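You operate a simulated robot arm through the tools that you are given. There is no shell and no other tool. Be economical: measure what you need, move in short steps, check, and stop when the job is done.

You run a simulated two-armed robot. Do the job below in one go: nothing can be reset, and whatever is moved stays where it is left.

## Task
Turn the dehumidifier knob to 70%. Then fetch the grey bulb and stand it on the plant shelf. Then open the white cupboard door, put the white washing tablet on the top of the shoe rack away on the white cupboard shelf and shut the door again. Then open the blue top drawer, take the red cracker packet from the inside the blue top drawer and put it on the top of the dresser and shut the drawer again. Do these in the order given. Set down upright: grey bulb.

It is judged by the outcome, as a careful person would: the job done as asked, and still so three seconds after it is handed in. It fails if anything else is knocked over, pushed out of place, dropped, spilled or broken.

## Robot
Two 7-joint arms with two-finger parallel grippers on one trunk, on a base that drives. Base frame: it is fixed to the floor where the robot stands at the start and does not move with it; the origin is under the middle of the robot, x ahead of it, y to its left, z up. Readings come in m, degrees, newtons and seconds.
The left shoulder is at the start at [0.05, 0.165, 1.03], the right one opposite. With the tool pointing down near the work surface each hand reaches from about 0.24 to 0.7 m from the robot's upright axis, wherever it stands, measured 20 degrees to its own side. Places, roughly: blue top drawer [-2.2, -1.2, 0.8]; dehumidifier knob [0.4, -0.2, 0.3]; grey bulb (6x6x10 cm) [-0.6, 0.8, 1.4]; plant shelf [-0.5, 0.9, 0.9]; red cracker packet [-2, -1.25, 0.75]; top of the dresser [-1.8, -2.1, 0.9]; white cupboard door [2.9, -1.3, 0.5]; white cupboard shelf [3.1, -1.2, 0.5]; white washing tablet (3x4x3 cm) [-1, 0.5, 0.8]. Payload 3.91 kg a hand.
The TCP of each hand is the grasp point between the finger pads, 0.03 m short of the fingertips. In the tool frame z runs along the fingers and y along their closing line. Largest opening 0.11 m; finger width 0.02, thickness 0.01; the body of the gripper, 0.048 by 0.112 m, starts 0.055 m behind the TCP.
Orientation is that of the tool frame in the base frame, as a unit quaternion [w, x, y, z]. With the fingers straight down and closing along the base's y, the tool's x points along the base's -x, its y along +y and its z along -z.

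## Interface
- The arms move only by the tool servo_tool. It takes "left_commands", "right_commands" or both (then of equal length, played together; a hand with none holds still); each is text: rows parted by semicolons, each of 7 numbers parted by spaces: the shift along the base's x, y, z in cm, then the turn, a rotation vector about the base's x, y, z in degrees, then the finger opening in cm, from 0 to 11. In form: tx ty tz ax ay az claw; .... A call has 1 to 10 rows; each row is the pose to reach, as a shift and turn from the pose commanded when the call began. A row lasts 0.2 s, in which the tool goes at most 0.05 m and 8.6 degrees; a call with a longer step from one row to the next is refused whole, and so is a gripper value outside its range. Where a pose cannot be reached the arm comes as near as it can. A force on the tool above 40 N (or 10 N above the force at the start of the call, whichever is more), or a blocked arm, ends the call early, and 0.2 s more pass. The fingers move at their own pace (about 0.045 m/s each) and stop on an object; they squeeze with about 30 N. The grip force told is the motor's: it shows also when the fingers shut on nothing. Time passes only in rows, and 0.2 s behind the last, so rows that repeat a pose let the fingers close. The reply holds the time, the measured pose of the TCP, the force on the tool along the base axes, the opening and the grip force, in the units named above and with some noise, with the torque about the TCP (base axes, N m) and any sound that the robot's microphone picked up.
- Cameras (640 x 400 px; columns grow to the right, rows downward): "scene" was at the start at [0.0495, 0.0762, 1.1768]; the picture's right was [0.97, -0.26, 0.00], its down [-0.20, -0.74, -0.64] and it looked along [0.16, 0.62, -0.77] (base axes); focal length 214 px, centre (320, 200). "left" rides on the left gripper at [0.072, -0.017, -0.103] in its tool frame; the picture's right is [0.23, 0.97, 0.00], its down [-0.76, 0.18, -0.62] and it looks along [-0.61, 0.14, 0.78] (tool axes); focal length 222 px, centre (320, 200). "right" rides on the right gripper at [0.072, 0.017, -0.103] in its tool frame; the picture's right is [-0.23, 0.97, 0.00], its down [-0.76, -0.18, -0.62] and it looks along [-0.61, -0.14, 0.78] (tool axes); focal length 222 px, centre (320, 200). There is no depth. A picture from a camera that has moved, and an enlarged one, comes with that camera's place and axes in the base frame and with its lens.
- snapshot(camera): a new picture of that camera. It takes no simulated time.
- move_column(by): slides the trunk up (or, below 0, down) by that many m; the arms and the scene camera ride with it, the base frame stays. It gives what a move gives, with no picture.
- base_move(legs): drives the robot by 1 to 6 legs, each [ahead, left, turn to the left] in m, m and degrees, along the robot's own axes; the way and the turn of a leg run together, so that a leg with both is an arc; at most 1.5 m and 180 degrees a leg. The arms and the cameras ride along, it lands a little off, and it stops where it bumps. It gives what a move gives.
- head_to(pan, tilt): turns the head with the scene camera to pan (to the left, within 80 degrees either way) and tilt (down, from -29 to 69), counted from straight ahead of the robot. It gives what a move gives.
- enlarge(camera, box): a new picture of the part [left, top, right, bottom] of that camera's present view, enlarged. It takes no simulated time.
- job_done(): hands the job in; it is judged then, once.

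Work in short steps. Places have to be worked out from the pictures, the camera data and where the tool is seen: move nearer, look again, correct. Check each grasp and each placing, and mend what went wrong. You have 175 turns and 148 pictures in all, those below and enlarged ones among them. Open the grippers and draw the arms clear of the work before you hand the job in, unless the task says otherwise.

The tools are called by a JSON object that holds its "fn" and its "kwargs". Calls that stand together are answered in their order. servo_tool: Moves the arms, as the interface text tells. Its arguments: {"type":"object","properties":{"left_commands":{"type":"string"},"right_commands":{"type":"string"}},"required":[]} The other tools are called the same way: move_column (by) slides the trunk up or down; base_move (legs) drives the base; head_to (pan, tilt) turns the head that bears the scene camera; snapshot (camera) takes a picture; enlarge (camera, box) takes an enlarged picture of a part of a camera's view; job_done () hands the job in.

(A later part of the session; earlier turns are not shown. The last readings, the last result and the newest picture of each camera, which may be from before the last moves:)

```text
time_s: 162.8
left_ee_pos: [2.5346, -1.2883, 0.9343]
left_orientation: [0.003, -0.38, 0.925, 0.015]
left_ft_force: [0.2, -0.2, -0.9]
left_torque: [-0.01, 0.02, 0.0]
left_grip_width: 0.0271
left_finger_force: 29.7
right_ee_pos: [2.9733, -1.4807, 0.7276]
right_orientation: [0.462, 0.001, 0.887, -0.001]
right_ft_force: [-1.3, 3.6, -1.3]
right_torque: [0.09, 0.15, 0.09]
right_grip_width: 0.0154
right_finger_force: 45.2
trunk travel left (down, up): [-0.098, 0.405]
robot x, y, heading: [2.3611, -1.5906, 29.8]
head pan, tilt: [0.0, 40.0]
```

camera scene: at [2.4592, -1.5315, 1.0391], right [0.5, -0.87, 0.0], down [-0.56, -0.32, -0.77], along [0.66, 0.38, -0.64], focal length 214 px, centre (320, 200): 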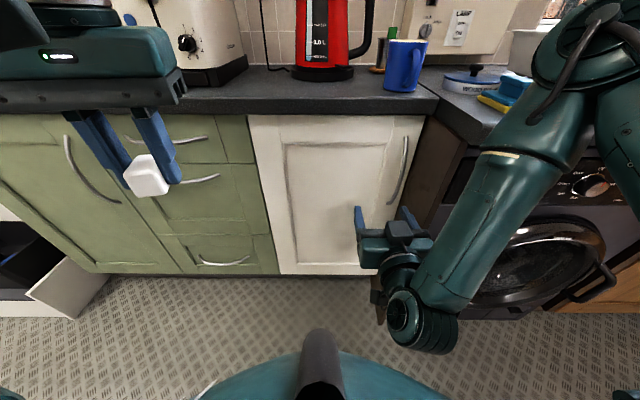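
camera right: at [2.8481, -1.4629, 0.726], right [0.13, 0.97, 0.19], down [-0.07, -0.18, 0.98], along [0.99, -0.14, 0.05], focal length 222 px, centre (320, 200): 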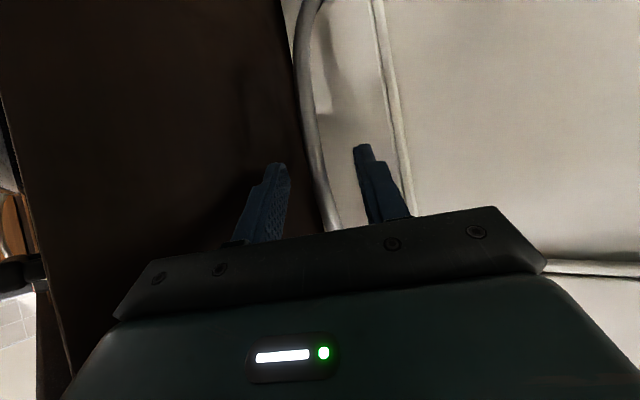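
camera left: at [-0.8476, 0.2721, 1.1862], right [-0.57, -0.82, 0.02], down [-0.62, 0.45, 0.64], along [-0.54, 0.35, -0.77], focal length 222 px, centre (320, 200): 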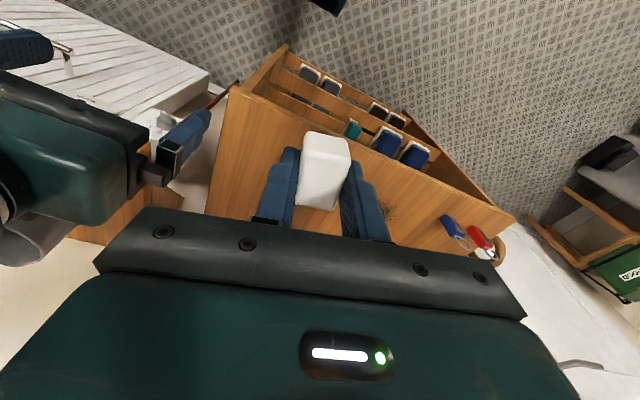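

Gripped (1.5 cm bar). I pull the door open along its arc about the hinge (≈(2.816,-1.104)), about 25°.

{"fn": "servo_tool", "kwargs": {"right_commands": "-1.7 -0.6 0 0 0 0 0; -3.4 -1.2 0 0 0 0 0; -5.1 -1.7 0 0 0 0 0; -6.8 -2.2 0 0 0 0 0; -8.6 -2.5 0 0 0 0 0; -10.3 -2.8 0 0 0 0 0; -12 -3 0 0 0 0 0; -13.8 -3.1 0 0 0 0 0; -15.6 -3.1 0 0 0 0 0; -17.4 -3.1 0 0 0 0 0"}}

{"fn": "snapshot", "kwargs": {"camera": "scene"}}

```text
time_s: 164.8
left_ee_pos: [2.5356, -1.2899, 0.934]
left_orientation: [0.004, -0.379, 0.925, 0.016]
left_ft_force: [-0.3, 0.2, -0.5]
left_torque: [0.01, 0.06, -0.02]
left_grip_width: 0.0271
left_finger_force: 30.2
right_ee_pos: [2.8188, -1.5164, 0.7268]
right_orientation: [0.461, 0.004, 0.887, -0.008]
right_ft_force: [1.1, -4.7, 2.6]
right_torque: [-0.17, 0.43, -0.12]
right_grip_width: 0.0152
right_finger_force: 44.9
trunk travel left (down, up): [-0.098, 0.405]
robot x, y, heading: [2.3603, -1.5902, 29.6]
head pan, tilt: [0.0, 40.0]
stopped in row 10 (right hand): the force on the tool passed its limit (the readings are from after the stop); the commanded pose is now the measured one
```

```text
67 pictures are left
camera scene: at [2.4592, -1.5322, 1.0393], right [0.5, -0.87, 0.0], down [-0.56, -0.32, -0.77], along [0.67, 0.38, -0.64], focal length 214 px, centre (320, 200)
```

scene: 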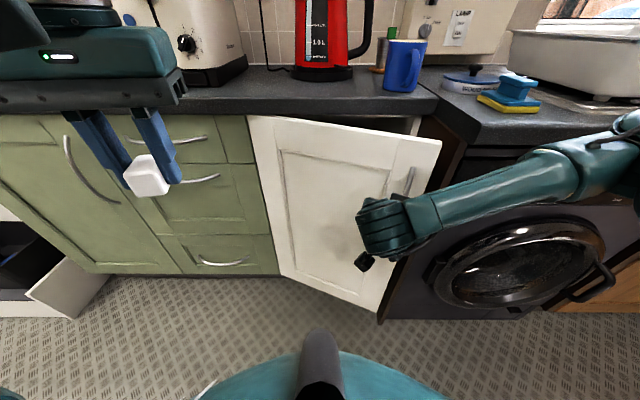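

The door is open ≈22°. Keeping hold of the handle, I drive the base along the door's arc to open it further.

{"fn": "base_move", "kwargs": {"legs": [[-0.062, 0.047, 0], [-0.059, 0.061, 0]]}}

{"fn": "snapshot", "kwargs": {"camera": "scene"}}

```text
time_s: 166.1
left_ee_pos: [2.4533, -1.2792, 0.9351]
left_orientation: [0.003, -0.379, 0.925, 0.016]
left_ft_force: [-0.8, -0.4, 0.4]
left_torque: [-0.01, 0.02, -0.03]
left_grip_width: 0.0271
left_finger_force: 30.2
right_ee_pos: [2.7377, -1.5112, 0.7272]
right_orientation: [0.461, 0.007, 0.887, -0.017]
right_ft_force: [-1.0, -1.2, 2.8]
right_torque: [0.14, 0.36, -0.01]
right_grip_width: 0.0153
right_finger_force: 44.6
trunk travel left (down, up): [-0.098, 0.405]
robot x, y, heading: [2.2779, -1.5821, 29.5]
head pan, tilt: [0.0, 40.0]
stopped in leg 2: the force on the tool passed its limit (the readings are from after the stop); the commanded pose is now the measured one
```

```text
66 pictures are left
camera scene: at [2.3773, -1.5224, 1.0391], right [0.49, -0.87, 0.0], down [-0.56, -0.32, -0.77], along [0.67, 0.38, -0.64], focal length 214 px, centre (320, 200)
```

scene: 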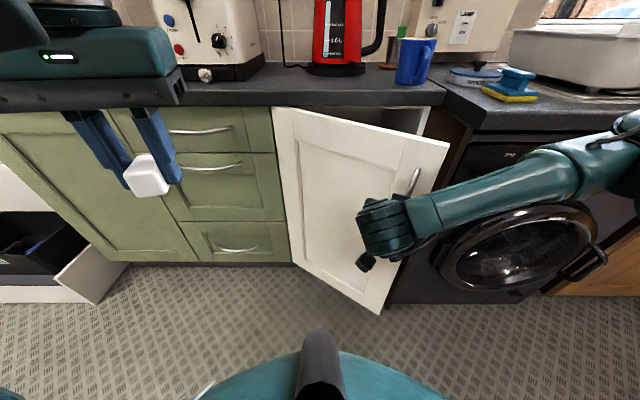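

Open ≈33°. Continue along the arc in small legs.

{"fn": "base_move", "kwargs": {"legs": [[-0.043, 0.044, 0], [-0.035, 0.046, 0]]}}

```text
time_s: 167.7
left_ee_pos: [2.34, -1.2422, 0.9347]
left_orientation: [0.005, -0.377, 0.926, 0.016]
left_ft_force: [-0.3, 0.1, -1.0]
left_torque: [0.0, 0.01, 0.03]
left_grip_width: 0.027
left_finger_force: 29.7
right_ee_pos: [2.6232, -1.4736, 0.7252]
right_orientation: [0.461, 0.008, 0.887, -0.019]
right_ft_force: [-12.8, -25.6, 2.7]
right_torque: [-0.24, -0.33, -0.64]
right_grip_width: 0.0153
right_finger_force: 45.1
trunk travel left (down, up): [-0.098, 0.405]
robot x, y, heading: [2.1624, -1.5405, 29.6]
head pan, tilt: [0.0, 40.0]
```

Open ≈50°, slight outward force. Continue with a slightly larger radius.

{"fn": "base_move", "kwargs": {"legs": [[-0.043, 0.061, 0]]}}

{"fn": "base_move", "kwargs": {"legs": [[-0.023, 0.07, 0]]}}

{"fn": "snapshot", "kwargs": {"camera": "scene"}}

```text
time_s: 168.8
left_ee_pos: [2.2753, -1.209, 0.9344]
left_orientation: [0.003, -0.377, 0.926, 0.016]
left_ft_force: [0.4, 0.0, 0.0]
left_torque: [0.03, 0.02, 0.03]
left_grip_width: 0.0271
left_finger_force: 30.1
right_ee_pos: [2.5593, -1.4357, 0.7251]
right_orientation: [0.462, 0.007, 0.887, -0.012]
right_ft_force: [2.4, 3.0, -3.9]
right_torque: [0.06, -0.13, 0.09]
right_grip_width: 0.015
right_finger_force: 45.1
trunk travel left (down, up): [-0.098, 0.405]
robot x, y, heading: [2.101, -1.5097, 29.7]
head pan, tilt: [0.0, 40.0]
stopped in leg 1: the force on the tool passed its limit (the readings are from after the stop); the commanded pose is now the measured one
```

```text
time_s: 169.8
left_ee_pos: [2.2217, -1.1595, 0.9359]
left_orientation: [0.005, -0.377, 0.926, 0.017]
left_ft_force: [1.2, -0.2, -0.7]
left_torque: [-0.01, 0.04, 0.0]
left_grip_width: 0.0275
left_finger_force: 30.1
right_ee_pos: [2.5046, -1.3871, 0.7259]
right_orientation: [0.461, 0.007, 0.887, -0.012]
right_ft_force: [-11.1, -9.9, -3.5]
right_torque: [-0.04, 0.47, -0.22]
right_grip_width: 0.0143
right_finger_force: 44.7
trunk travel left (down, up): [-0.098, 0.405]
robot x, y, heading: [2.0436, -1.4615, 29.5]
head pan, tilt: [0.0, 40.0]
```

```text
65 pictures are left
camera scene: at [2.1446, -1.4029, 1.0391], right [0.49, -0.87, 0.0], down [-0.56, -0.32, -0.77], along [0.67, 0.38, -0.64], focal length 214 px, centre (320, 200)
```

scene: 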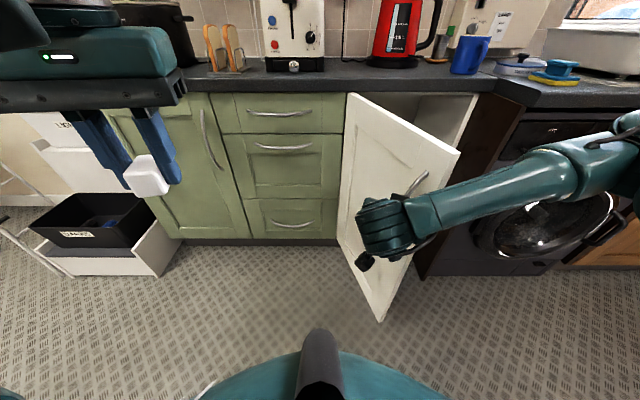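

Open ≈70°. Two more legs to about 95°.

{"fn": "base_move", "kwargs": {"legs": [[-0.011, 0.085, 0]]}}

{"fn": "base_move", "kwargs": {"legs": [[0.006, 0.09, 0]]}}

{"fn": "snapshot", "kwargs": {"camera": "scene"}}

```text
time_s: 170.9
left_ee_pos: [2.167, -1.0907, 0.9346]
left_orientation: [0.004, -0.377, 0.926, 0.016]
left_ft_force: [-0.8, 0.6, 0.6]
left_torque: [0.01, -0.01, -0.01]
left_grip_width: 0.0271
left_finger_force: 29.7
right_ee_pos: [2.4514, -1.3192, 0.7277]
right_orientation: [0.459, 0.006, 0.888, -0.012]
right_ft_force: [-23.6, -13.4, 2.9]
right_torque: [-0.01, 0.03, -0.45]
right_grip_width: 0.0127
right_finger_force: 45.0
trunk travel left (down, up): [-0.098, 0.405]
robot x, y, heading: [1.9939, -1.3942, 29.6]
head pan, tilt: [0.0, 40.0]
```

```text
time_s: 172.0
left_ee_pos: [2.1307, -1.0094, 0.9348]
left_orientation: [0.003, -0.377, 0.926, 0.017]
left_ft_force: [-0.2, -0.5, -0.1]
left_torque: [0.01, 0.01, -0.02]
left_grip_width: 0.027
left_finger_force: 30.5
right_ee_pos: [2.4136, -1.2374, 0.7259]
right_orientation: [0.46, 0.007, 0.888, -0.013]
right_ft_force: [0.1, -0.5, -1.0]
right_torque: [0.0, 0.01, 0.0]
right_grip_width: 0.0
right_finger_force: 37.7
trunk travel left (down, up): [-0.098, 0.405]
robot x, y, heading: [1.9506, -1.3129, 29.2]
head pan, tilt: [0.0, 40.0]
```

```text
64 pictures are left
camera scene: at [2.0537, -1.2521, 1.0391], right [0.49, -0.87, 0.0], down [-0.56, -0.32, -0.77], along [0.67, 0.38, -0.64], focal length 214 px, centre (320, 200)
```

scene: 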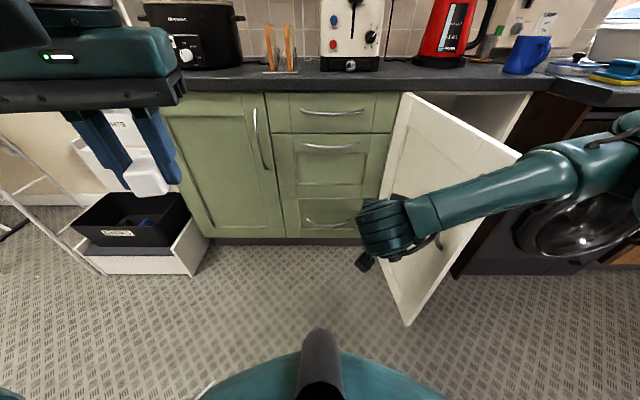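

The handle slipped off with the door ≈78° open. I'll push it wider from inside: raise the left hand, back off, and go around the door's edge with the right hand.

{"fn": "servo_tool", "kwargs": {"left_commands": "0 0 3 0 0 0 1.5; 0 0 6 0 0 0 1.5; 0 0 9 0 0 0 1.5; 0 0 12 0 0 0 1.5"}}

{"fn": "base_move", "kwargs": {"legs": [[-0.2, 0, 0], [0.08, -0.29, 0]]}}

{"fn": "snapshot", "kwargs": {"camera": "scene"}}

{"fn": "snapshot", "kwargs": {"camera": "right"}}

```text
time_s: 173.0
left_ee_pos: [2.1298, -1.0084, 1.0542]
left_orientation: [0.003, -0.377, 0.926, 0.016]
left_ft_force: [0.0, 0.8, -1.1]
left_torque: [0.01, 0.0, 0.03]
left_grip_width: 0.0269
left_finger_force: 30.3
right_ee_pos: [2.4139, -1.2375, 0.7245]
right_orientation: [0.459, 0.006, 0.888, -0.013]
right_ft_force: [-0.5, 0.3, 0.0]
right_torque: [-0.02, 0.01, -0.03]
right_grip_width: 0.0001
right_finger_force: 37.4
trunk travel left (down, up): [-0.098, 0.405]
robot x, y, heading: [1.9556, -1.3089, 29.7]
head pan, tilt: [0.0, 40.0]
```

```text
time_s: 176.3
left_ee_pos: [2.1696, -1.3176, 1.0549]
left_orientation: [0.003, -0.378, 0.926, 0.016]
left_ft_force: [-0.2, -0.4, -0.2]
left_torque: [0.04, 0.0, -0.01]
left_grip_width: 0.0272
left_finger_force: 29.9
right_ee_pos: [2.4539, -1.5469, 0.7266]
right_orientation: [0.46, 0.004, 0.888, -0.012]
right_ft_force: [-0.6, -0.1, 0.1]
right_torque: [0.04, 0.0, 0.03]
right_grip_width: 0.0
right_finger_force: 37.5
trunk travel left (down, up): [-0.098, 0.405]
robot x, y, heading: [1.9943, -1.6203, 29.9]
head pan, tilt: [0.0, 40.0]
```

```text
63 pictures are left
camera scene: at [2.0945, -1.5611, 1.0391], right [0.5, -0.87, 0.0], down [-0.56, -0.32, -0.77], along [0.67, 0.38, -0.64], focal length 214 px, centre (320, 200)
```

scene: 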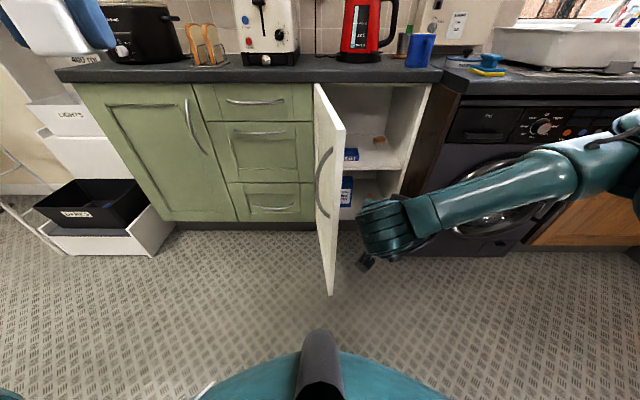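

```text
62 pictures are left
camera right: at [2.3282, -1.5258, 0.7251], right [0.15, 0.97, 0.17], down [-0.07, -0.16, 0.98], along [0.99, -0.16, 0.05], focal length 222 px, centre (320, 200)
```

right: 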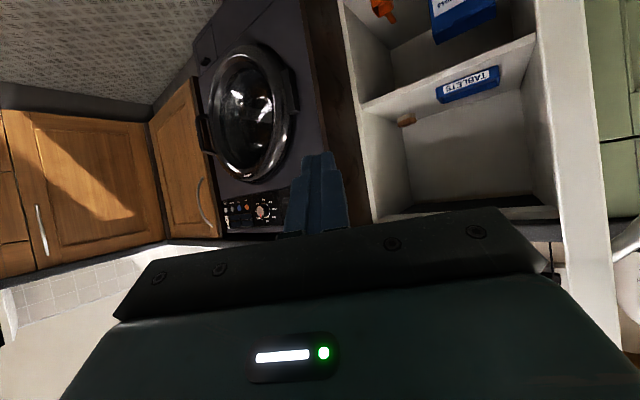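

Inside I see a middle shelf with a "TABLETS" box. The right hand is on the inner side of the door now; I move forward a bit and strafe left to push the door wider.

{"fn": "base_move", "kwargs": {"legs": [[0.13, 0, 0], [0, 0.27, 0]]}}

{"fn": "snapshot", "kwargs": {"camera": "scene"}}

```text
time_s: 178.7
left_ee_pos: [2.1941, -1.1008, 1.0538]
left_orientation: [0.004, -0.379, 0.925, 0.015]
left_ft_force: [-0.5, -0.6, -1.3]
left_torque: [-0.02, 0.01, 0.01]
left_grip_width: 0.0271
left_finger_force: 29.7
right_ee_pos: [2.48, -1.3389, 0.7252]
right_orientation: [0.462, 0.02, 0.886, -0.025]
right_ft_force: [-1.3, -4.1, 1.8]
right_torque: [0.43, -0.02, 0.32]
right_grip_width: 0.0
right_finger_force: 38.0
trunk travel left (down, up): [-0.098, 0.405]
robot x, y, heading: [2.0163, -1.4068, 29.6]
head pan, tilt: [0.0, 40.0]
stopped in leg 2: the force on the tool passed its limit (the readings are from after the stop); the commanded pose is now the measured one
```

```text
61 pictures are left
camera scene: at [2.118, -1.3447, 1.039], right [0.49, -0.87, 0.0], down [-0.56, -0.32, -0.77], along [0.67, 0.38, -0.64], focal length 214 px, centre (320, 200)
```

scene: 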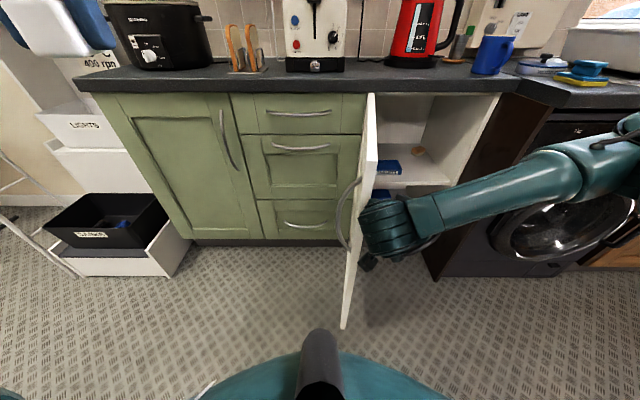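

The door is ≈95° open and resists further. I back away, fold the right hand up, and then position the robot to the right so the left arm can reach in past the door.

{"fn": "base_move", "kwargs": {"legs": [[0, -0.06, 0], [-0.2, -0.1, 0]]}}

{"fn": "servo_tool", "kwargs": {"right_commands": "-0.8 -1.4 3.2 0 5.5 0 0; -1.6 -2.8 6.5 0 11 0 0; -2.4 -4.2 9.7 0 16.5 0 2; -3.2 -5.5 13 0 22 0 4; -4 -6.9 16.2 0 27.5 0 6; -4.7 -8.3 19.5 0 33 0 8; -5.5 -9.7 22.7 0 38.5 0 11; -6.3 -11 26 0 44 0 11; -7.1 -12.4 29.2 0 49.5 0 11; -7.9 -13.8 32.5 0 55 0 11"}}

{"fn": "snapshot", "kwargs": {"camera": "scene"}}

```text
time_s: 180.9
left_ee_pos: [2.0982, -1.3376, 1.0536]
left_orientation: [0.002, -0.379, 0.925, 0.015]
left_ft_force: [-0.2, 0.2, -0.2]
left_torque: [0.01, -0.01, 0.04]
left_grip_width: 0.027
left_finger_force: 28.9
right_ee_pos: [2.3846, -1.5762, 0.7262]
right_orientation: [0.462, 0.019, 0.886, -0.024]
right_ft_force: [0.6, 0.4, 1.1]
right_torque: [0.0, 0.01, 0.0]
right_grip_width: 0.0001
right_finger_force: 37.3
trunk travel left (down, up): [-0.098, 0.405]
robot x, y, heading: [1.9234, -1.6404, 29.9]
head pan, tilt: [0.0, 40.0]
```

```text
time_s: 183.1
left_ee_pos: [2.0976, -1.3389, 1.0534]
left_orientation: [0.003, -0.379, 0.925, 0.015]
left_ft_force: [-0.5, -0.7, 0.1]
left_torque: [-0.02, 0.02, -0.01]
left_grip_width: 0.0273
left_finger_force: 30.8
right_ee_pos: [2.3056, -1.7112, 1.0481]
right_orientation: [0.0, 0.006, 1.0, -0.028]
right_ft_force: [0.1, 0.2, -0.1]
right_torque: [0.04, 0.01, 0.01]
right_grip_width: 0.11
right_finger_force: 0.1
right hand out of reach, approached as far as the arm can: row 10
trunk travel left (down, up): [-0.098, 0.405]
robot x, y, heading: [1.9242, -1.642, 29.9]
head pan, tilt: [0.0, 40.0]
```

```text
60 pictures are left
camera scene: at [2.0228, -1.5819, 1.039], right [0.5, -0.87, 0.0], down [-0.56, -0.32, -0.77], along [0.66, 0.38, -0.64], focal length 214 px, centre (320, 200)
```

scene: 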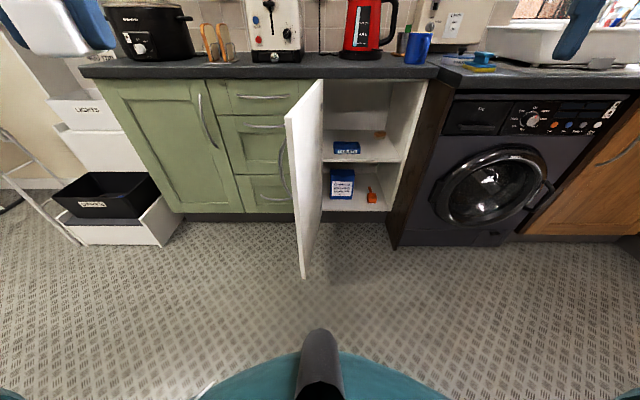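

Clear view: shelf top z≈0.51, free spot right of the TABLETS box. I drive to a stance right of the door, then point the left hand in.

{"fn": "base_move", "kwargs": {"legs": [[0, -0.45, 0], [0.5, 0, 0]]}}

{"fn": "snapshot", "kwargs": {"camera": "scene"}}

```text
time_s: 188.3
left_ee_pos: [2.7498, -1.4843, 1.0542]
left_orientation: [0.003, -0.376, 0.927, 0.015]
left_ft_force: [-0.6, 0.2, -0.8]
left_torque: [-0.01, -0.02, -0.02]
left_grip_width: 0.0273
left_finger_force: 30.1
right_ee_pos: [2.9538, -1.8602, 1.0475]
right_orientation: [0.001, 0.011, 1.0, -0.029]
right_ft_force: [-0.2, 0.2, -0.2]
right_torque: [-0.03, -0.03, 0.02]
right_grip_width: 0.1099
right_finger_force: 0.0
trunk travel left (down, up): [-0.098, 0.405]
robot x, y, heading: [2.5715, -1.7839, 29.1]
head pan, tilt: [0.0, 40.0]
```

```text
59 pictures are left
camera scene: at [2.672, -1.7286, 1.0391], right [0.49, -0.87, 0.0], down [-0.56, -0.31, -0.77], along [0.67, 0.37, -0.64], focal length 214 px, centre (320, 200)
```

scene: 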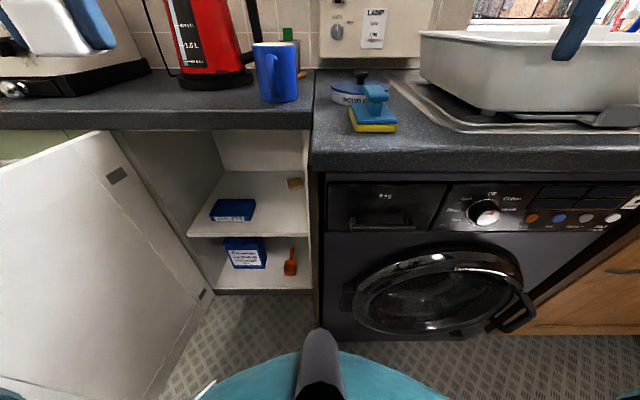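

The interior is visible with free space right of the TABLETS box. I bring the left hand down in front of the opening, tilted 60° and aligned straight in.

{"fn": "servo_tool", "kwargs": {"left_commands": "1.2 0.5 -4 3.6 -4.8 -1.3 1.5; 2.4 1 -8 7.3 -9.6 -2.6 1.5; 3.6 1.5 -12 10.9 -14.4 -4 1.5; 4.8 2 -16 14.5 -19.2 -5.3 1.5; 6 2.5 -20 18.2 -24 -6.6 1.5; 7.2 3 -24 21.8 -28.7 -7.9 1.5; 8.4 3.4 -28 25.4 -33.5 -9.2 1.5; 10 3.9 -32 29 -38.3 -10.6 1.5; 12 4.6 -36 32.7 -43.1 -11.9 1.5; 13.8 5.3 -40 36.3 -47.9 -13.2 1.5"}}

{"fn": "snapshot", "kwargs": {"camera": "left"}}

{"fn": "snapshot", "kwargs": {"camera": "scene"}}

```text
time_s: 190.5
left_ee_pos: [2.8763, -1.4125, 0.6727]
left_orientation: [0.486, -0.227, 0.832, 0.143]
left_ft_force: [0.8, 0.1, -0.7]
left_torque: [0.0, 0.0, -0.02]
left_grip_width: 0.0271
left_finger_force: 29.9
left hand out of reach, approached as far as the arm can: row 10
right_ee_pos: [2.9538, -1.8615, 1.0476]
right_orientation: [0.0, 0.01, 1.0, -0.029]
right_ft_force: [0.6, 0.5, 0.4]
right_torque: [-0.03, 0.0, 0.01]
right_grip_width: 0.1102
right_finger_force: 0.0
trunk travel left (down, up): [-0.098, 0.405]
robot x, y, heading: [2.5715, -1.784, 29.5]
head pan, tilt: [0.0, 40.0]
```

```text
58 pictures are left
camera left: at [2.7774, -1.4943, 0.6584], right [-0.6, 0.78, -0.18], down [-0.23, 0.05, 0.97], along [0.77, 0.62, 0.15], focal length 222 px, centre (320, 200)
```

left: 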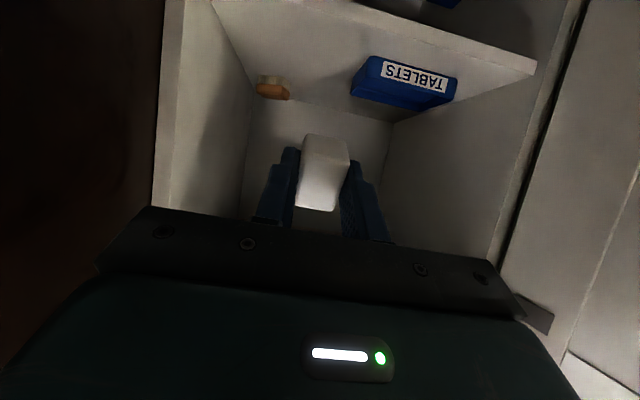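

```text
57 pictures are left
camera scene: at [2.6719, -1.7286, 1.0391], right [0.49, -0.87, 0.0], down [-0.56, -0.31, -0.77], along [0.67, 0.37, -0.64], focal length 214 px, centre (320, 200)
```

scene: 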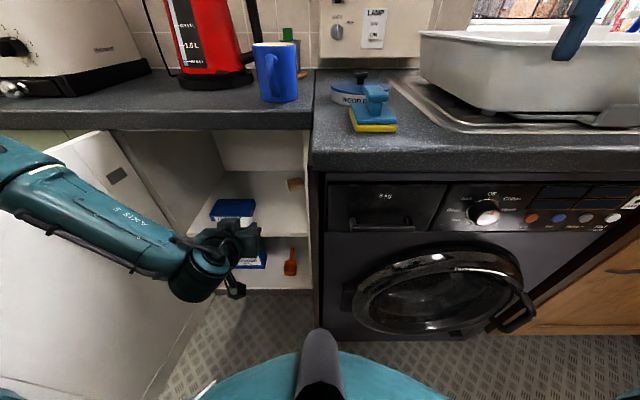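

Aligned. I move in over the free spot, staying about 9 cm above the shelf.

{"fn": "servo_tool", "kwargs": {"left_commands": "3.7 1.3 -1.4 0 0 0 1.5; 7.4 2.5 -2.8 0 0 0 1.5; 11.1 3.8 -4.2 0 0 0 1.5; 14.8 5 -5.6 0 0 0 1.5; 18.5 6.2 -7 0 0 0 1.5; 18.5 6.2 -7 0 0 0 1.5"}}

{"fn": "snapshot", "kwargs": {"camera": "left"}}

```text
time_s: 191.9
left_ee_pos: [2.9873, -1.311, 0.6775]
left_orientation: [0.486, -0.226, 0.832, 0.143]
left_ft_force: [0.4, 0.1, -0.5]
left_torque: [0.02, -0.01, 0.0]
left_grip_width: 0.0269
left_finger_force: 30.3
left hand out of reach, approached as far as the arm can: row 1, 2, 3, 4, 5, 6
right_ee_pos: [2.954, -1.8592, 1.0468]
right_orientation: [0.0, 0.011, 1.0, -0.029]
right_ft_force: [-0.6, -0.9, 0.1]
right_torque: [-0.02, 0.02, -0.02]
right_grip_width: 0.1101
right_finger_force: 0.0
trunk travel left (down, up): [-0.098, 0.405]
robot x, y, heading: [2.5727, -1.7843, 29.3]
head pan, tilt: [0.0, 40.0]
```

```text
56 pictures are left
camera left: at [2.8878, -1.3919, 0.6634], right [-0.6, 0.78, -0.18], down [-0.23, 0.05, 0.97], along [0.77, 0.62, 0.15], focal length 222 px, centre (320, 200)
```

left: 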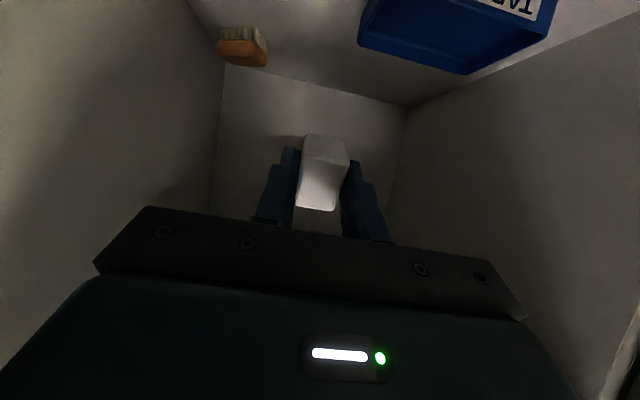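

The arm is near a joint limit, so I use the base and trunk to shift rigidly: a little forward and right, and down.

{"fn": "base_move", "kwargs": {"legs": [[0.04, -0.07, 0]]}}

{"fn": "move_column", "kwargs": {"by": -0.09}}

{"fn": "snapshot", "kwargs": {"camera": "left"}}

```text
time_s: 193.0
left_ee_pos: [3.0553, -1.3527, 0.6767]
left_orientation: [0.486, -0.226, 0.832, 0.143]
left_ft_force: [0.1, -0.1, -0.1]
left_torque: [0.0, -0.03, 0.02]
left_grip_width: 0.0274
left_finger_force: 30.1
right_ee_pos: [3.0223, -1.9028, 1.0475]
right_orientation: [0.002, 0.011, 1.0, -0.029]
right_ft_force: [0.4, 0.4, 0.6]
right_torque: [-0.01, 0.0, -0.01]
right_grip_width: 0.11
right_finger_force: 0.1
trunk travel left (down, up): [-0.098, 0.405]
robot x, y, heading: [2.6406, -1.8297, 29.4]
head pan, tilt: [0.0, 40.0]
```

```text
time_s: 194.2
left_ee_pos: [3.0564, -1.3516, 0.587]
left_orientation: [0.487, -0.226, 0.832, 0.143]
left_ft_force: [0.5, 0.5, -0.4]
left_torque: [-0.01, -0.01, -0.01]
left_grip_width: 0.027
left_finger_force: 30.1
right_ee_pos: [3.0232, -1.9014, 0.9562]
right_orientation: [0.002, 0.01, 1.0, -0.029]
right_ft_force: [0.7, -0.7, 0.2]
right_torque: [0.01, 0.0, 0.0]
right_grip_width: 0.11
right_finger_force: 0.0
trunk travel left (down, up): [-0.008, 0.495]
robot x, y, heading: [2.6398, -1.8286, 29.2]
head pan, tilt: [0.0, 40.0]
```

```text
55 pictures are left
camera left: at [2.9565, -1.4329, 0.5734], right [-0.6, 0.78, -0.18], down [-0.23, 0.05, 0.97], along [0.77, 0.62, 0.15], focal length 222 px, centre (320, 200)
```

left: 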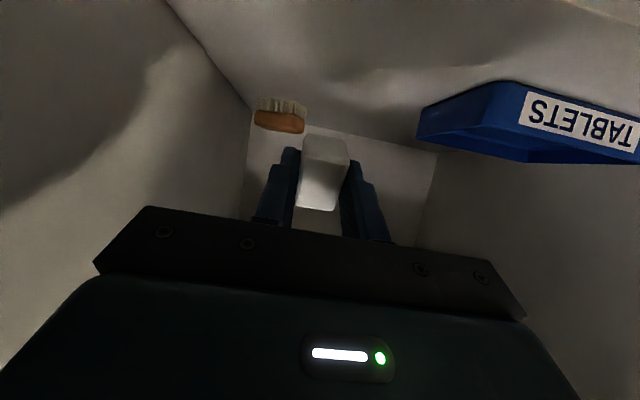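

Good position with the shelf about 4 cm below. I lower gently until contact.

{"fn": "servo_tool", "kwargs": {"left_commands": "0 0 -1 0 0 0 1.5; 0 0 -2 0 0 0 1.5; 0 0 -2.6 0 0 0 1.5; 0 0 -3.2 0 0 0 1.5; 0 0 -3.2 0 0 0 1.5"}}

{"fn": "snapshot", "kwargs": {"camera": "left"}}

```text
time_s: 195.4
left_ee_pos: [3.043, -1.3463, 0.5718]
left_orientation: [0.486, -0.226, 0.832, 0.142]
left_ft_force: [0.7, 0.1, -0.4]
left_torque: [-0.03, 0.01, 0.02]
left_grip_width: 0.0271
left_finger_force: 30.0
left hand out of reach, approached as far as the arm can: row 1, 2, 3, 4, 5
right_ee_pos: [3.022, -1.9015, 0.9576]
right_orientation: [0.002, 0.011, 1.0, -0.029]
right_ft_force: [0.3, -0.2, 0.2]
right_torque: [-0.01, -0.01, -0.03]
right_grip_width: 0.1101
right_finger_force: 0.1
trunk travel left (down, up): [-0.008, 0.495]
robot x, y, heading: [2.6413, -1.8262, 29.3]
head pan, tilt: [0.0, 40.0]
```

```text
54 pictures are left
camera left: at [2.9435, -1.4266, 0.5581], right [-0.6, 0.78, -0.18], down [-0.23, 0.05, 0.97], along [0.77, 0.62, 0.15], focal length 222 px, centre (320, 200)
```

left: 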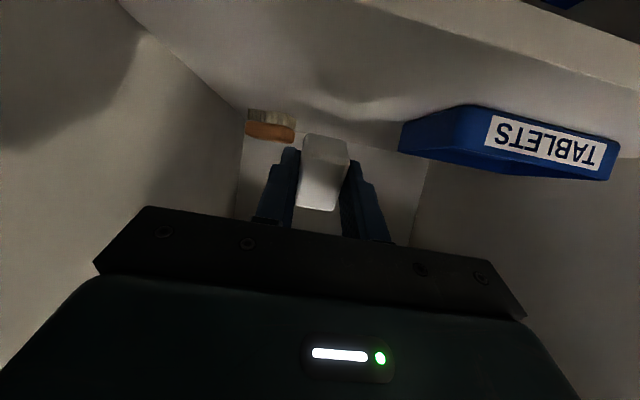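

Still about 3 cm too high; I reduce the tilt a bit and try lowering again.

{"fn": "servo_tool", "kwargs": {"left_commands": "0.5 0 -0.5 -2 3.5 0 1.5; 1 0 -1 -4 6.9 0 1.5; 1 0 -1.6 -6 10.4 0 1.5; 1 0 -2.2 -8 13.8 0 1.5; 1 0 -2.8 -8 13.8 0 1.5; 1 0 -3.2 -8 13.8 0 1.5"}}

{"fn": "snapshot", "kwargs": {"camera": "left"}}

```text
time_s: 196.8
left_ee_pos: [3.0432, -1.3418, 0.5491]
left_orientation: [0.366, -0.24, 0.892, 0.111]
left_ft_force: [-0.1, -0.1, -0.8]
left_torque: [0.0, 0.02, -0.03]
left_grip_width: 0.027
left_finger_force: 30.1
left hand out of reach, approached as far as the arm can: row 2, 3, 4, 5, 6
right_ee_pos: [3.023, -1.9019, 0.9583]
right_orientation: [0.001, 0.011, 1.0, -0.029]
right_ft_force: [-0.2, 0.1, 0.2]
right_torque: [0.0, -0.02, -0.01]
right_grip_width: 0.1098
right_finger_force: 0.1
trunk travel left (down, up): [-0.008, 0.495]
robot x, y, heading: [2.6422, -1.8282, 29.4]
head pan, tilt: [0.0, 40.0]
```

```text
53 pictures are left
camera left: at [2.9443, -1.4223, 0.5701], right [-0.64, 0.76, -0.14], down [0.01, 0.19, 0.98], along [0.77, 0.62, -0.12], focal length 222 px, centre (320, 200)
```

left: 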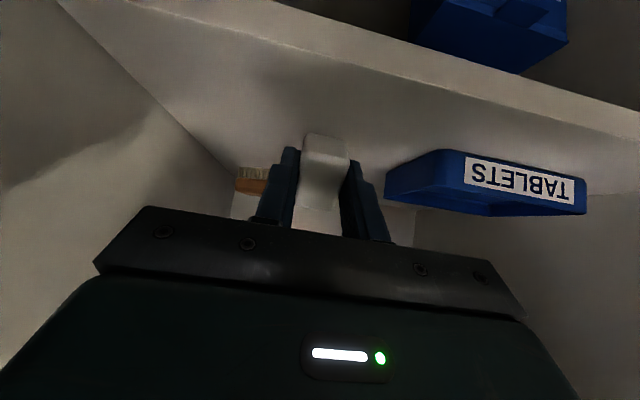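

Nearly there. Lower another centimetre in small steps.

{"fn": "servo_tool", "kwargs": {"left_commands": "0.3 0 -0.3 -1 1.7 0 1.5; 0.5 0 -0.6 -2 3.5 0 1.5; 0.5 0 -0.9 -3 5.2 0 1.5; 0.5 0 -1.2 -3 5.2 0 1.5; 0.5 0 -1.2 -3 5.2 0 1.5"}}

{"fn": "snapshot", "kwargs": {"camera": "left"}}

```text
time_s: 198.1
left_ee_pos: [3.0411, -1.3393, 0.5457]
left_orientation: [0.318, -0.245, 0.911, 0.098]
left_ft_force: [-0.2, -0.5, 0.7]
left_torque: [0.01, 0.01, 0.03]
left_grip_width: 0.0272
left_finger_force: 29.6
left hand out of reach, approached as far as the arm can: row 1, 2, 3, 4, 5
right_ee_pos: [3.0222, -1.901, 0.9585]
right_orientation: [0.002, 0.011, 1.0, -0.029]
right_ft_force: [0.5, -0.1, 0.0]
right_torque: [0.05, -0.02, 0.0]
right_grip_width: 0.11
right_finger_force: 0.0
trunk travel left (down, up): [-0.008, 0.495]
robot x, y, heading: [2.6412, -1.8244, 29.1]
head pan, tilt: [0.0, 40.0]
```

```text
52 pictures are left
camera left: at [2.9455, -1.4189, 0.5795], right [-0.65, 0.75, -0.12], down [0.09, 0.24, 0.97], along [0.76, 0.61, -0.22], focal length 222 px, centre (320, 200)
```

left: 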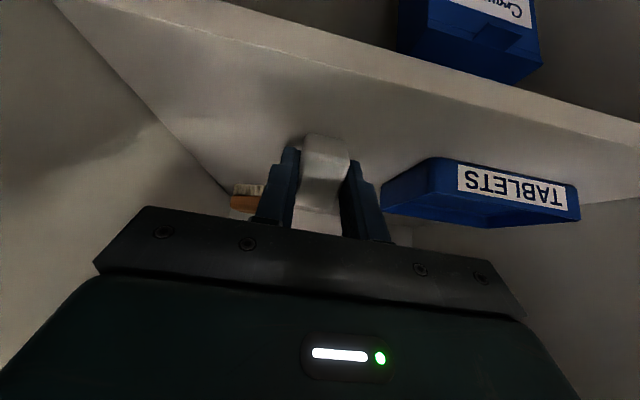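

Joint limits hold it about a centimetre up. I back the base 8 cm and reach out again, so the arm is more extended.

{"fn": "base_move", "kwargs": {"legs": [[-0.09, 0.0, 0]]}}

{"fn": "servo_tool", "kwargs": {"left_commands": "2.2 1.2 0 0 0 0 1.5; 4.4 2.4 0 0 0 0 1.5; 6.6 3.6 0 0 0 0 1.5; 8.4 4.4 0 0 0 0 1.5; 8.4 4.4 -0.5 0 0 0 1.5; 8.4 4.4 -1 0 0 0 1.5; 8.4 4.4 -1.5 0 0 0 1.5; 8.4 4.4 -2 0 0 0 1.5; 8.4 4.4 -2 0 0 0 1.5"}}

{"fn": "snapshot", "kwargs": {"camera": "left"}}

```text
time_s: 199.2
left_ee_pos: [2.9649, -1.3829, 0.5453]
left_orientation: [0.319, -0.244, 0.91, 0.098]
left_ft_force: [0.2, -0.3, -0.2]
left_torque: [0.02, 0.03, 0.0]
left_grip_width: 0.0269
left_finger_force: 30.3
right_ee_pos: [2.9451, -1.9443, 0.9582]
right_orientation: [0.0, 0.01, 1.0, -0.029]
right_ft_force: [0.0, 0.6, -0.6]
right_torque: [0.04, 0.01, 0.02]
right_grip_width: 0.11
right_finger_force: 0.0
trunk travel left (down, up): [-0.008, 0.495]
robot x, y, heading: [2.5619, -1.8673, 29.4]
head pan, tilt: [0.0, 40.0]
```

```text
time_s: 201.2
left_ee_pos: [2.9907, -1.3361, 0.5694]
left_orientation: [0.318, -0.245, 0.911, 0.098]
left_ft_force: [0.2, -0.1, -0.7]
left_torque: [0.03, -0.03, -0.02]
left_grip_width: 0.027
left_finger_force: 30.3
left hand out of reach, approached as far as the arm can: row 1, 2, 3, 4, 5, 6, 7, 8, 9
right_ee_pos: [2.9448, -1.9431, 0.9584]
right_orientation: [0.001, 0.01, 1.0, -0.028]
right_ft_force: [1.0, 0.9, -1.3]
right_torque: [-0.01, -0.02, 0.0]
right_grip_width: 0.11
right_finger_force: 0.1
trunk travel left (down, up): [-0.008, 0.495]
robot x, y, heading: [2.5637, -1.8695, 29.4]
head pan, tilt: [0.0, 40.0]
```

```text
51 pictures are left
camera left: at [2.8935, -1.4139, 0.6036], right [-0.65, 0.75, -0.12], down [0.09, 0.24, 0.97], along [0.76, 0.62, -0.22], focal length 222 px, centre (320, 200)
```

left: 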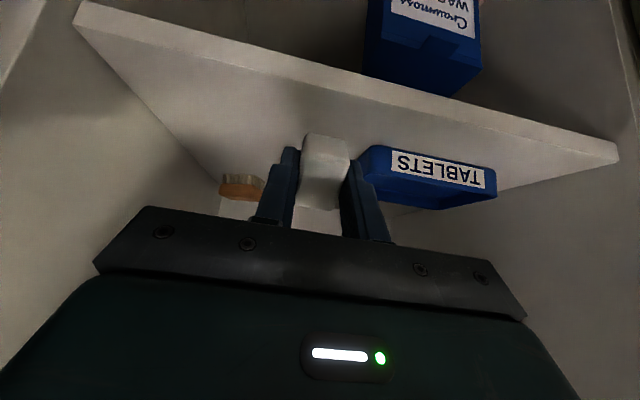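

Extending made it worse; being closer lets the hand go lower. I drive 12 cm forward (slightly right), then draw the hand back 6 cm while lowering.

{"fn": "base_move", "kwargs": {"legs": [[0.115, -0.03, 0]]}}

{"fn": "servo_tool", "kwargs": {"left_commands": "-1.3 -0.7 -0.5 0 0 0 1.5; -2.6 -1.5 -1 0 0 0 1.5; -3.9 -2.2 -1.5 0 0 0 1.5; -5.2 -3 -2 0 0 0 1.5; -5.2 -3 -2.5 0 0 0 1.5; -5.2 -3 -3 0 0 0 1.5; -5.2 -3 -3.5 0 0 0 1.5; -5.2 -3 -3.5 0 0 0 1.5"}}

{"fn": "snapshot", "kwargs": {"camera": "left"}}

```text
time_s: 202.4
left_ee_pos: [3.104, -1.3065, 0.5697]
left_orientation: [0.319, -0.245, 0.91, 0.098]
left_ft_force: [-0.4, 0.2, 0.2]
left_torque: [-0.02, -0.04, -0.03]
left_grip_width: 0.0269
left_finger_force: 29.7
right_ee_pos: [3.0597, -1.9142, 0.9569]
right_orientation: [0.001, 0.009, 1.0, -0.029]
right_ft_force: [-0.3, -0.1, 0.4]
right_torque: [-0.01, -0.01, 0.01]
right_grip_width: 0.1101
right_finger_force: 0.2
trunk travel left (down, up): [-0.008, 0.495]
robot x, y, heading: [2.6759, -1.841, 29.4]
head pan, tilt: [0.0, 40.0]
```

```text
time_s: 204.2
left_ee_pos: [3.053, -1.3345, 0.5382]
left_orientation: [0.322, -0.244, 0.909, 0.097]
left_ft_force: [-1.2, -1.9, 12.9]
left_torque: [-0.14, -0.09, 0.0]
left_grip_width: 0.0272
left_finger_force: 30.1
right_ee_pos: [3.0599, -1.9139, 0.9588]
right_orientation: [0.001, 0.009, 1.0, -0.028]
right_ft_force: [-0.9, 0.3, -0.8]
right_torque: [0.02, 0.01, -0.03]
right_grip_width: 0.11
right_finger_force: 0.0
trunk travel left (down, up): [-0.008, 0.495]
robot x, y, heading: [2.6764, -1.8383, 29.1]
head pan, tilt: [0.0, 40.0]
```

```text
50 pictures are left
camera left: at [2.9572, -1.413, 0.5715], right [-0.65, 0.75, -0.12], down [0.09, 0.24, 0.97], along [0.76, 0.62, -0.22], focal length 222 px, centre (320, 200)
```

left: 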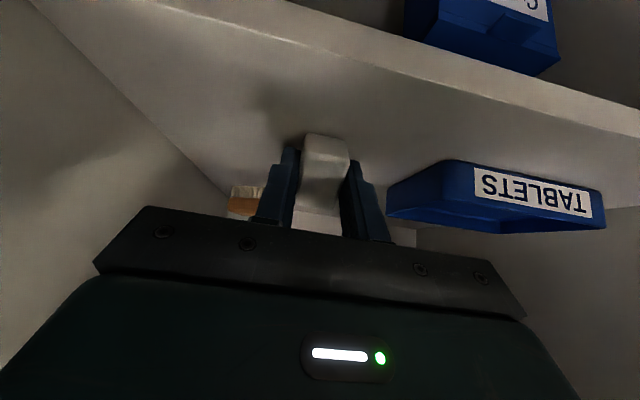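

Contact with the shelf (13 N). I ease 1–2 mm up, open the fingers, and check.

{"fn": "servo_tool", "kwargs": {"left_commands": "0 0 0.3 0 0 0 1.5; 0 0 0.3 0 0 0 3.5; 0 0 0.3 0 0 0 5; 0 0 0.3 0 0 0 6; 0 0 0.3 0 0 0 6; 0 0 0.3 0 0 0 6"}}

{"fn": "snapshot", "kwargs": {"camera": "left"}}

```text
time_s: 205.6
left_ee_pos: [3.0527, -1.3352, 0.538]
left_orientation: [0.318, -0.245, 0.911, 0.098]
left_ft_force: [0.4, -0.5, -0.5]
left_torque: [-0.03, 0.01, -0.02]
left_grip_width: 0.0601
left_finger_force: 0.0
right_ee_pos: [3.0599, -1.915, 0.9571]
right_orientation: [0.002, 0.009, 1.0, -0.028]
right_ft_force: [0.2, -0.2, 1.0]
right_torque: [-0.02, -0.02, 0.05]
right_grip_width: 0.11
right_finger_force: 0.1
trunk travel left (down, up): [-0.008, 0.495]
robot x, y, heading: [2.6769, -1.842, 29.0]
head pan, tilt: [0.0, 40.0]
```

```text
49 pictures are left
camera left: at [2.9567, -1.4134, 0.5718], right [-0.65, 0.75, -0.12], down [0.09, 0.24, 0.97], along [0.76, 0.62, -0.22], focal length 222 px, centre (320, 200)
```

left: 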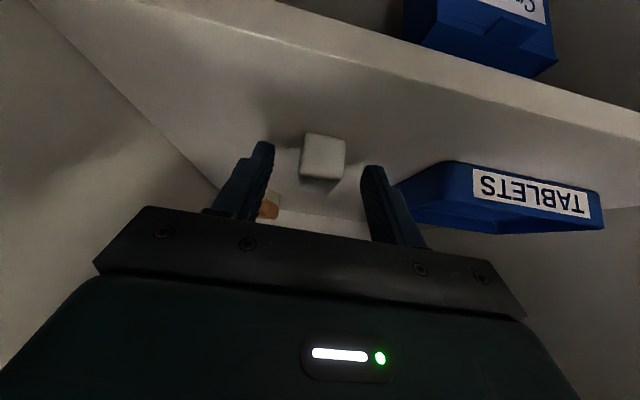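

The tablet rests on the shelf between the fingers. I withdraw the hand straight out.

{"fn": "servo_tool", "kwargs": {"left_commands": "-0.4 -0.2 1 0 0 0 6; -3.5 -2 2 0 0 0 6; -7 -4 3 0 0 0 6; -10.4 -6 4 0 0 0 6; -13.9 -8 5 0 0 0 6; -17 -10 6 0 0 0 4; -17 -10 6 0 0 0 2"}}

{"fn": "snapshot", "kwargs": {"camera": "left"}}

{"fn": "snapshot", "kwargs": {"camera": "scene"}}

```text
time_s: 207.2
left_ee_pos: [2.8947, -1.4267, 0.5928]
left_orientation: [0.319, -0.244, 0.91, 0.097]
left_ft_force: [-0.1, -0.1, 0.3]
left_torque: [0.01, 0.03, 0.01]
left_grip_width: 0.0201
left_finger_force: 0.1
left hand out of reach, approached as far as the arm can: row 6, 7
right_ee_pos: [3.0604, -1.9142, 0.9581]
right_orientation: [0.002, 0.009, 1.0, -0.028]
right_ft_force: [0.1, 0.1, -0.1]
right_torque: [0.02, 0.01, 0.03]
right_grip_width: 0.1101
right_finger_force: 0.1
trunk travel left (down, up): [-0.008, 0.495]
robot x, y, heading: [2.6774, -1.8412, 29.1]
head pan, tilt: [0.0, 40.0]
```

```text
48 pictures are left
camera left: at [2.7997, -1.5058, 0.6268], right [-0.65, 0.75, -0.12], down [0.09, 0.24, 0.97], along [0.76, 0.62, -0.22], focal length 222 px, centre (320, 200)
```

left: 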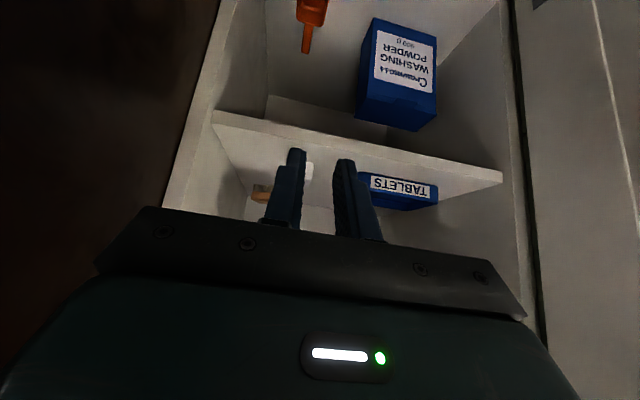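

```text
47 pictures are left
camera scene: at [2.7787, -1.7821, 0.9491], right [0.49, -0.87, 0.0], down [-0.56, -0.31, -0.77], along [0.67, 0.37, -0.64], focal length 214 px, centre (320, 200)
```

scene: 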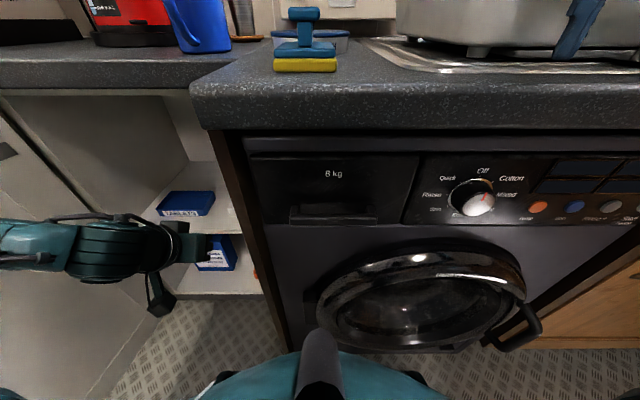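

The tablet is on the shelf. To shut the door: back off, raise the trunk a little, and bring the closed left hand round to the door's outer side.

{"fn": "base_move", "kwargs": {"legs": [[-0.45, 0, 0]]}}

{"fn": "move_column", "kwargs": {"by": 0.1}}

{"fn": "servo_tool", "kwargs": {"left_commands": "2 1.2 0 0 0 0 0; 4 2.4 0 0 0 0 0; 6 3.6 0 0 0 0 0; 8 4.8 0 0 0 0 0; 8 4.8 0 0 0 0 0"}}

{"fn": "snapshot", "kwargs": {"camera": "scene"}}

```text
time_s: 209.9
left_ee_pos: [2.4994, -1.6487, 0.5933]
left_orientation: [0.318, -0.245, 0.911, 0.097]
left_ft_force: [-0.2, -0.4, 0.1]
left_torque: [0.01, 0.0, -0.04]
left_grip_width: 0.0202
left_finger_force: 0.0
right_ee_pos: [2.6651, -2.1356, 0.9583]
right_orientation: [0.001, 0.011, 0.999, -0.03]
right_ft_force: [-1.2, 0.3, 0.5]
right_torque: [0.01, 0.01, 0.0]
right_grip_width: 0.1101
right_finger_force: 0.0
trunk travel left (down, up): [-0.008, 0.495]
robot x, y, heading: [2.2801, -2.0594, 29.4]
head pan, tilt: [0.0, 40.0]
```

```text
time_s: 211.2
left_ee_pos: [2.5001, -1.6487, 0.6931]
left_orientation: [0.319, -0.246, 0.91, 0.097]
left_ft_force: [0.5, -0.8, -0.1]
left_torque: [-0.01, 0.03, 0.05]
left_grip_width: 0.02
left_finger_force: 0.0
right_ee_pos: [2.665, -2.1343, 1.0572]
right_orientation: [0.0, 0.01, 1.0, -0.028]
right_ft_force: [0.0, 0.1, 0.1]
right_torque: [0.02, 0.01, 0.0]
right_grip_width: 0.11
right_finger_force: 0.0
trunk travel left (down, up): [-0.108, 0.395]
robot x, y, heading: [2.283, -2.0649, 29.3]
head pan, tilt: [0.0, 40.0]
```

```text
time_s: 212.4
left_ee_pos: [2.5786, -1.5995, 0.6928]
left_orientation: [0.319, -0.245, 0.91, 0.097]
left_ft_force: [0.2, 0.2, -0.6]
left_torque: [-0.03, 0.01, 0.0]
left_grip_width: 0.0
left_finger_force: 30.2
right_ee_pos: [2.6645, -2.1364, 1.0569]
right_orientation: [0.001, 0.011, 1.0, -0.029]
right_ft_force: [0.6, -0.6, -1.0]
right_torque: [-0.01, -0.01, -0.01]
right_grip_width: 0.1099
right_finger_force: 0.0
trunk travel left (down, up): [-0.108, 0.395]
robot x, y, heading: [2.2856, -2.064, 29.5]
head pan, tilt: [0.0, 40.0]
```

```text
46 pictures are left
camera scene: at [2.3826, -2.004, 1.0491], right [0.49, -0.87, 0.0], down [-0.56, -0.31, -0.77], along [0.67, 0.37, -0.64], focal length 214 px, centre (320, 200)
```

scene: 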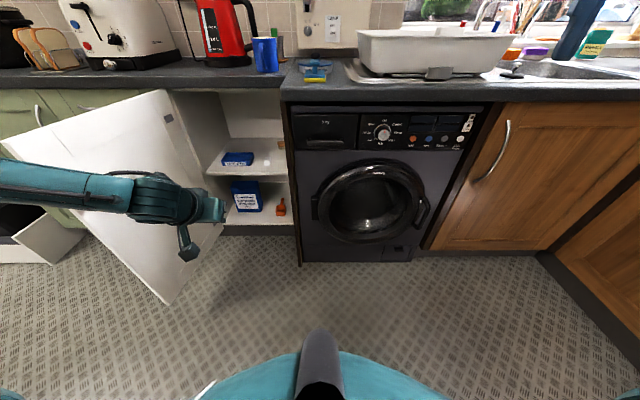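

Tablet seen on the shelf. The door stands ≈104° open with its edge near (2.42,-1.21). I go round its edge to the outer side.

{"fn": "base_move", "kwargs": {"legs": [[-0.15, 0, 0], [0, 0.57, 0], [0.26, 0, 0]]}}

{"fn": "snapshot", "kwargs": {"camera": "scene"}}

```text
time_s: 218.1
left_ee_pos: [2.4091, -1.0587, 0.6921]
left_orientation: [0.32, -0.238, 0.912, 0.095]
left_ft_force: [-0.2, 0.5, -0.4]
left_torque: [-0.01, 0.01, -0.03]
left_grip_width: 0.0
left_finger_force: 30.7
right_ee_pos: [2.4891, -1.5946, 1.0589]
right_orientation: [0.001, 0.018, 0.999, -0.029]
right_ft_force: [0.4, 0.5, -0.1]
right_torque: [-0.01, -0.02, 0.03]
right_grip_width: 0.1101
right_finger_force: 0.0
trunk travel left (down, up): [-0.108, 0.395]
robot x, y, heading: [2.1064, -1.5163, 28.1]
head pan, tilt: [0.0, 40.0]
```

```text
45 pictures are left
camera scene: at [2.2077, -1.4597, 1.0491], right [0.48, -0.88, 0.0], down [-0.57, -0.31, -0.77], along [0.67, 0.36, -0.64], focal length 214 px, centre (320, 200)
```

scene: 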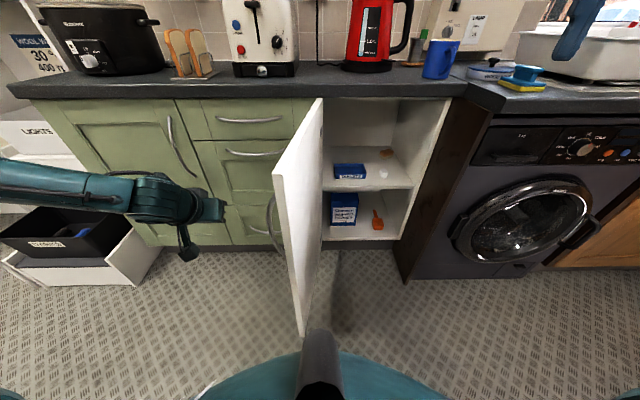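

The tablet sits on the shelf. The left hand is on the door's outer side; I sweep the door shut along its arc with the base.

{"fn": "base_move", "kwargs": {"legs": [[0.025, -0.09, 0], [-0.03, -0.143, 0], [0.03, -0.149, 0]]}}

{"fn": "snapshot", "kwargs": {"camera": "scene"}}

```text
time_s: 221.2
left_ee_pos: [2.6116, -1.3809, 0.6935]
left_orientation: [0.319, -0.238, 0.912, 0.095]
left_ft_force: [0.0, -0.1, 0.1]
left_torque: [0.01, 0.0, -0.01]
left_grip_width: 0.0
left_finger_force: 30.0
right_ee_pos: [2.6907, -1.9185, 1.0589]
right_orientation: [0.001, 0.018, 0.999, -0.029]
right_ft_force: [0.1, 0.4, 0.3]
right_torque: [0.03, -0.01, -0.03]
right_grip_width: 0.1101
right_finger_force: 0.1
trunk travel left (down, up): [-0.108, 0.395]
robot x, y, heading: [2.3097, -1.8434, 28.4]
head pan, tilt: [0.0, 40.0]
```

```text
44 pictures are left
camera scene: at [2.41, -1.7828, 1.0491], right [0.48, -0.88, 0.0], down [-0.57, -0.31, -0.77], along [0.67, 0.36, -0.64], focal length 214 px, centre (320, 200)
```

scene: 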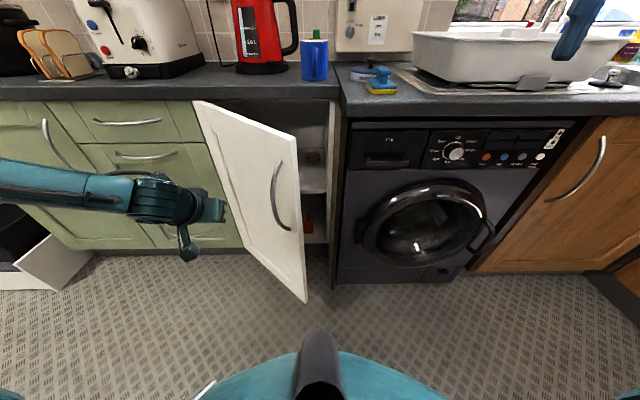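

The door is now about 35° open. I continue forward and right to press it shut.

{"fn": "base_move", "kwargs": {"legs": [[0.1, -0.13, 0], [0.14, -0.02, 0], [0.06, 0, 0]]}}

{"fn": "snapshot", "kwargs": {"camera": "scene"}}

```text
time_s: 224.1
left_ee_pos: [2.9448, -1.369, 0.6906]
left_orientation: [0.319, -0.24, 0.912, 0.095]
left_ft_force: [-7.1, -4.1, -2.8]
left_torque: [-0.08, 0.2, -0.04]
left_grip_width: 0.0
left_finger_force: 29.7
right_ee_pos: [3.0241, -1.9074, 1.0579]
right_orientation: [0.002, 0.015, 0.999, -0.028]
right_ft_force: [-0.2, 0.6, -0.7]
right_torque: [0.0, 0.01, 0.0]
right_grip_width: 0.1102
right_finger_force: 0.1
trunk travel left (down, up): [-0.108, 0.395]
robot x, y, heading: [2.6446, -1.8231, 28.6]
head pan, tilt: [0.0, 40.0]
```

```text
43 pictures are left
camera scene: at [2.744, -1.7716, 1.049], right [0.48, -0.88, 0.0], down [-0.56, -0.31, -0.77], along [0.67, 0.37, -0.64], focal length 214 px, centre (320, 200)
```

scene: 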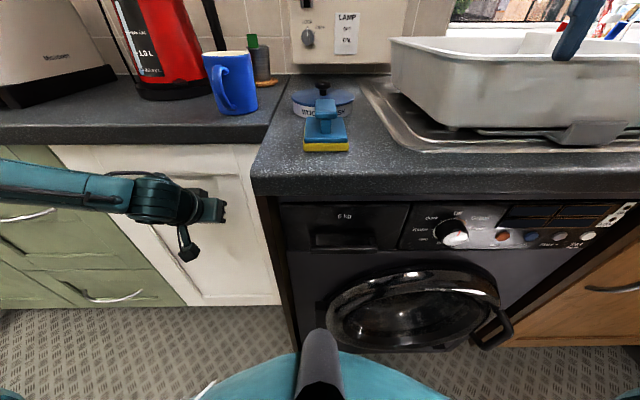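

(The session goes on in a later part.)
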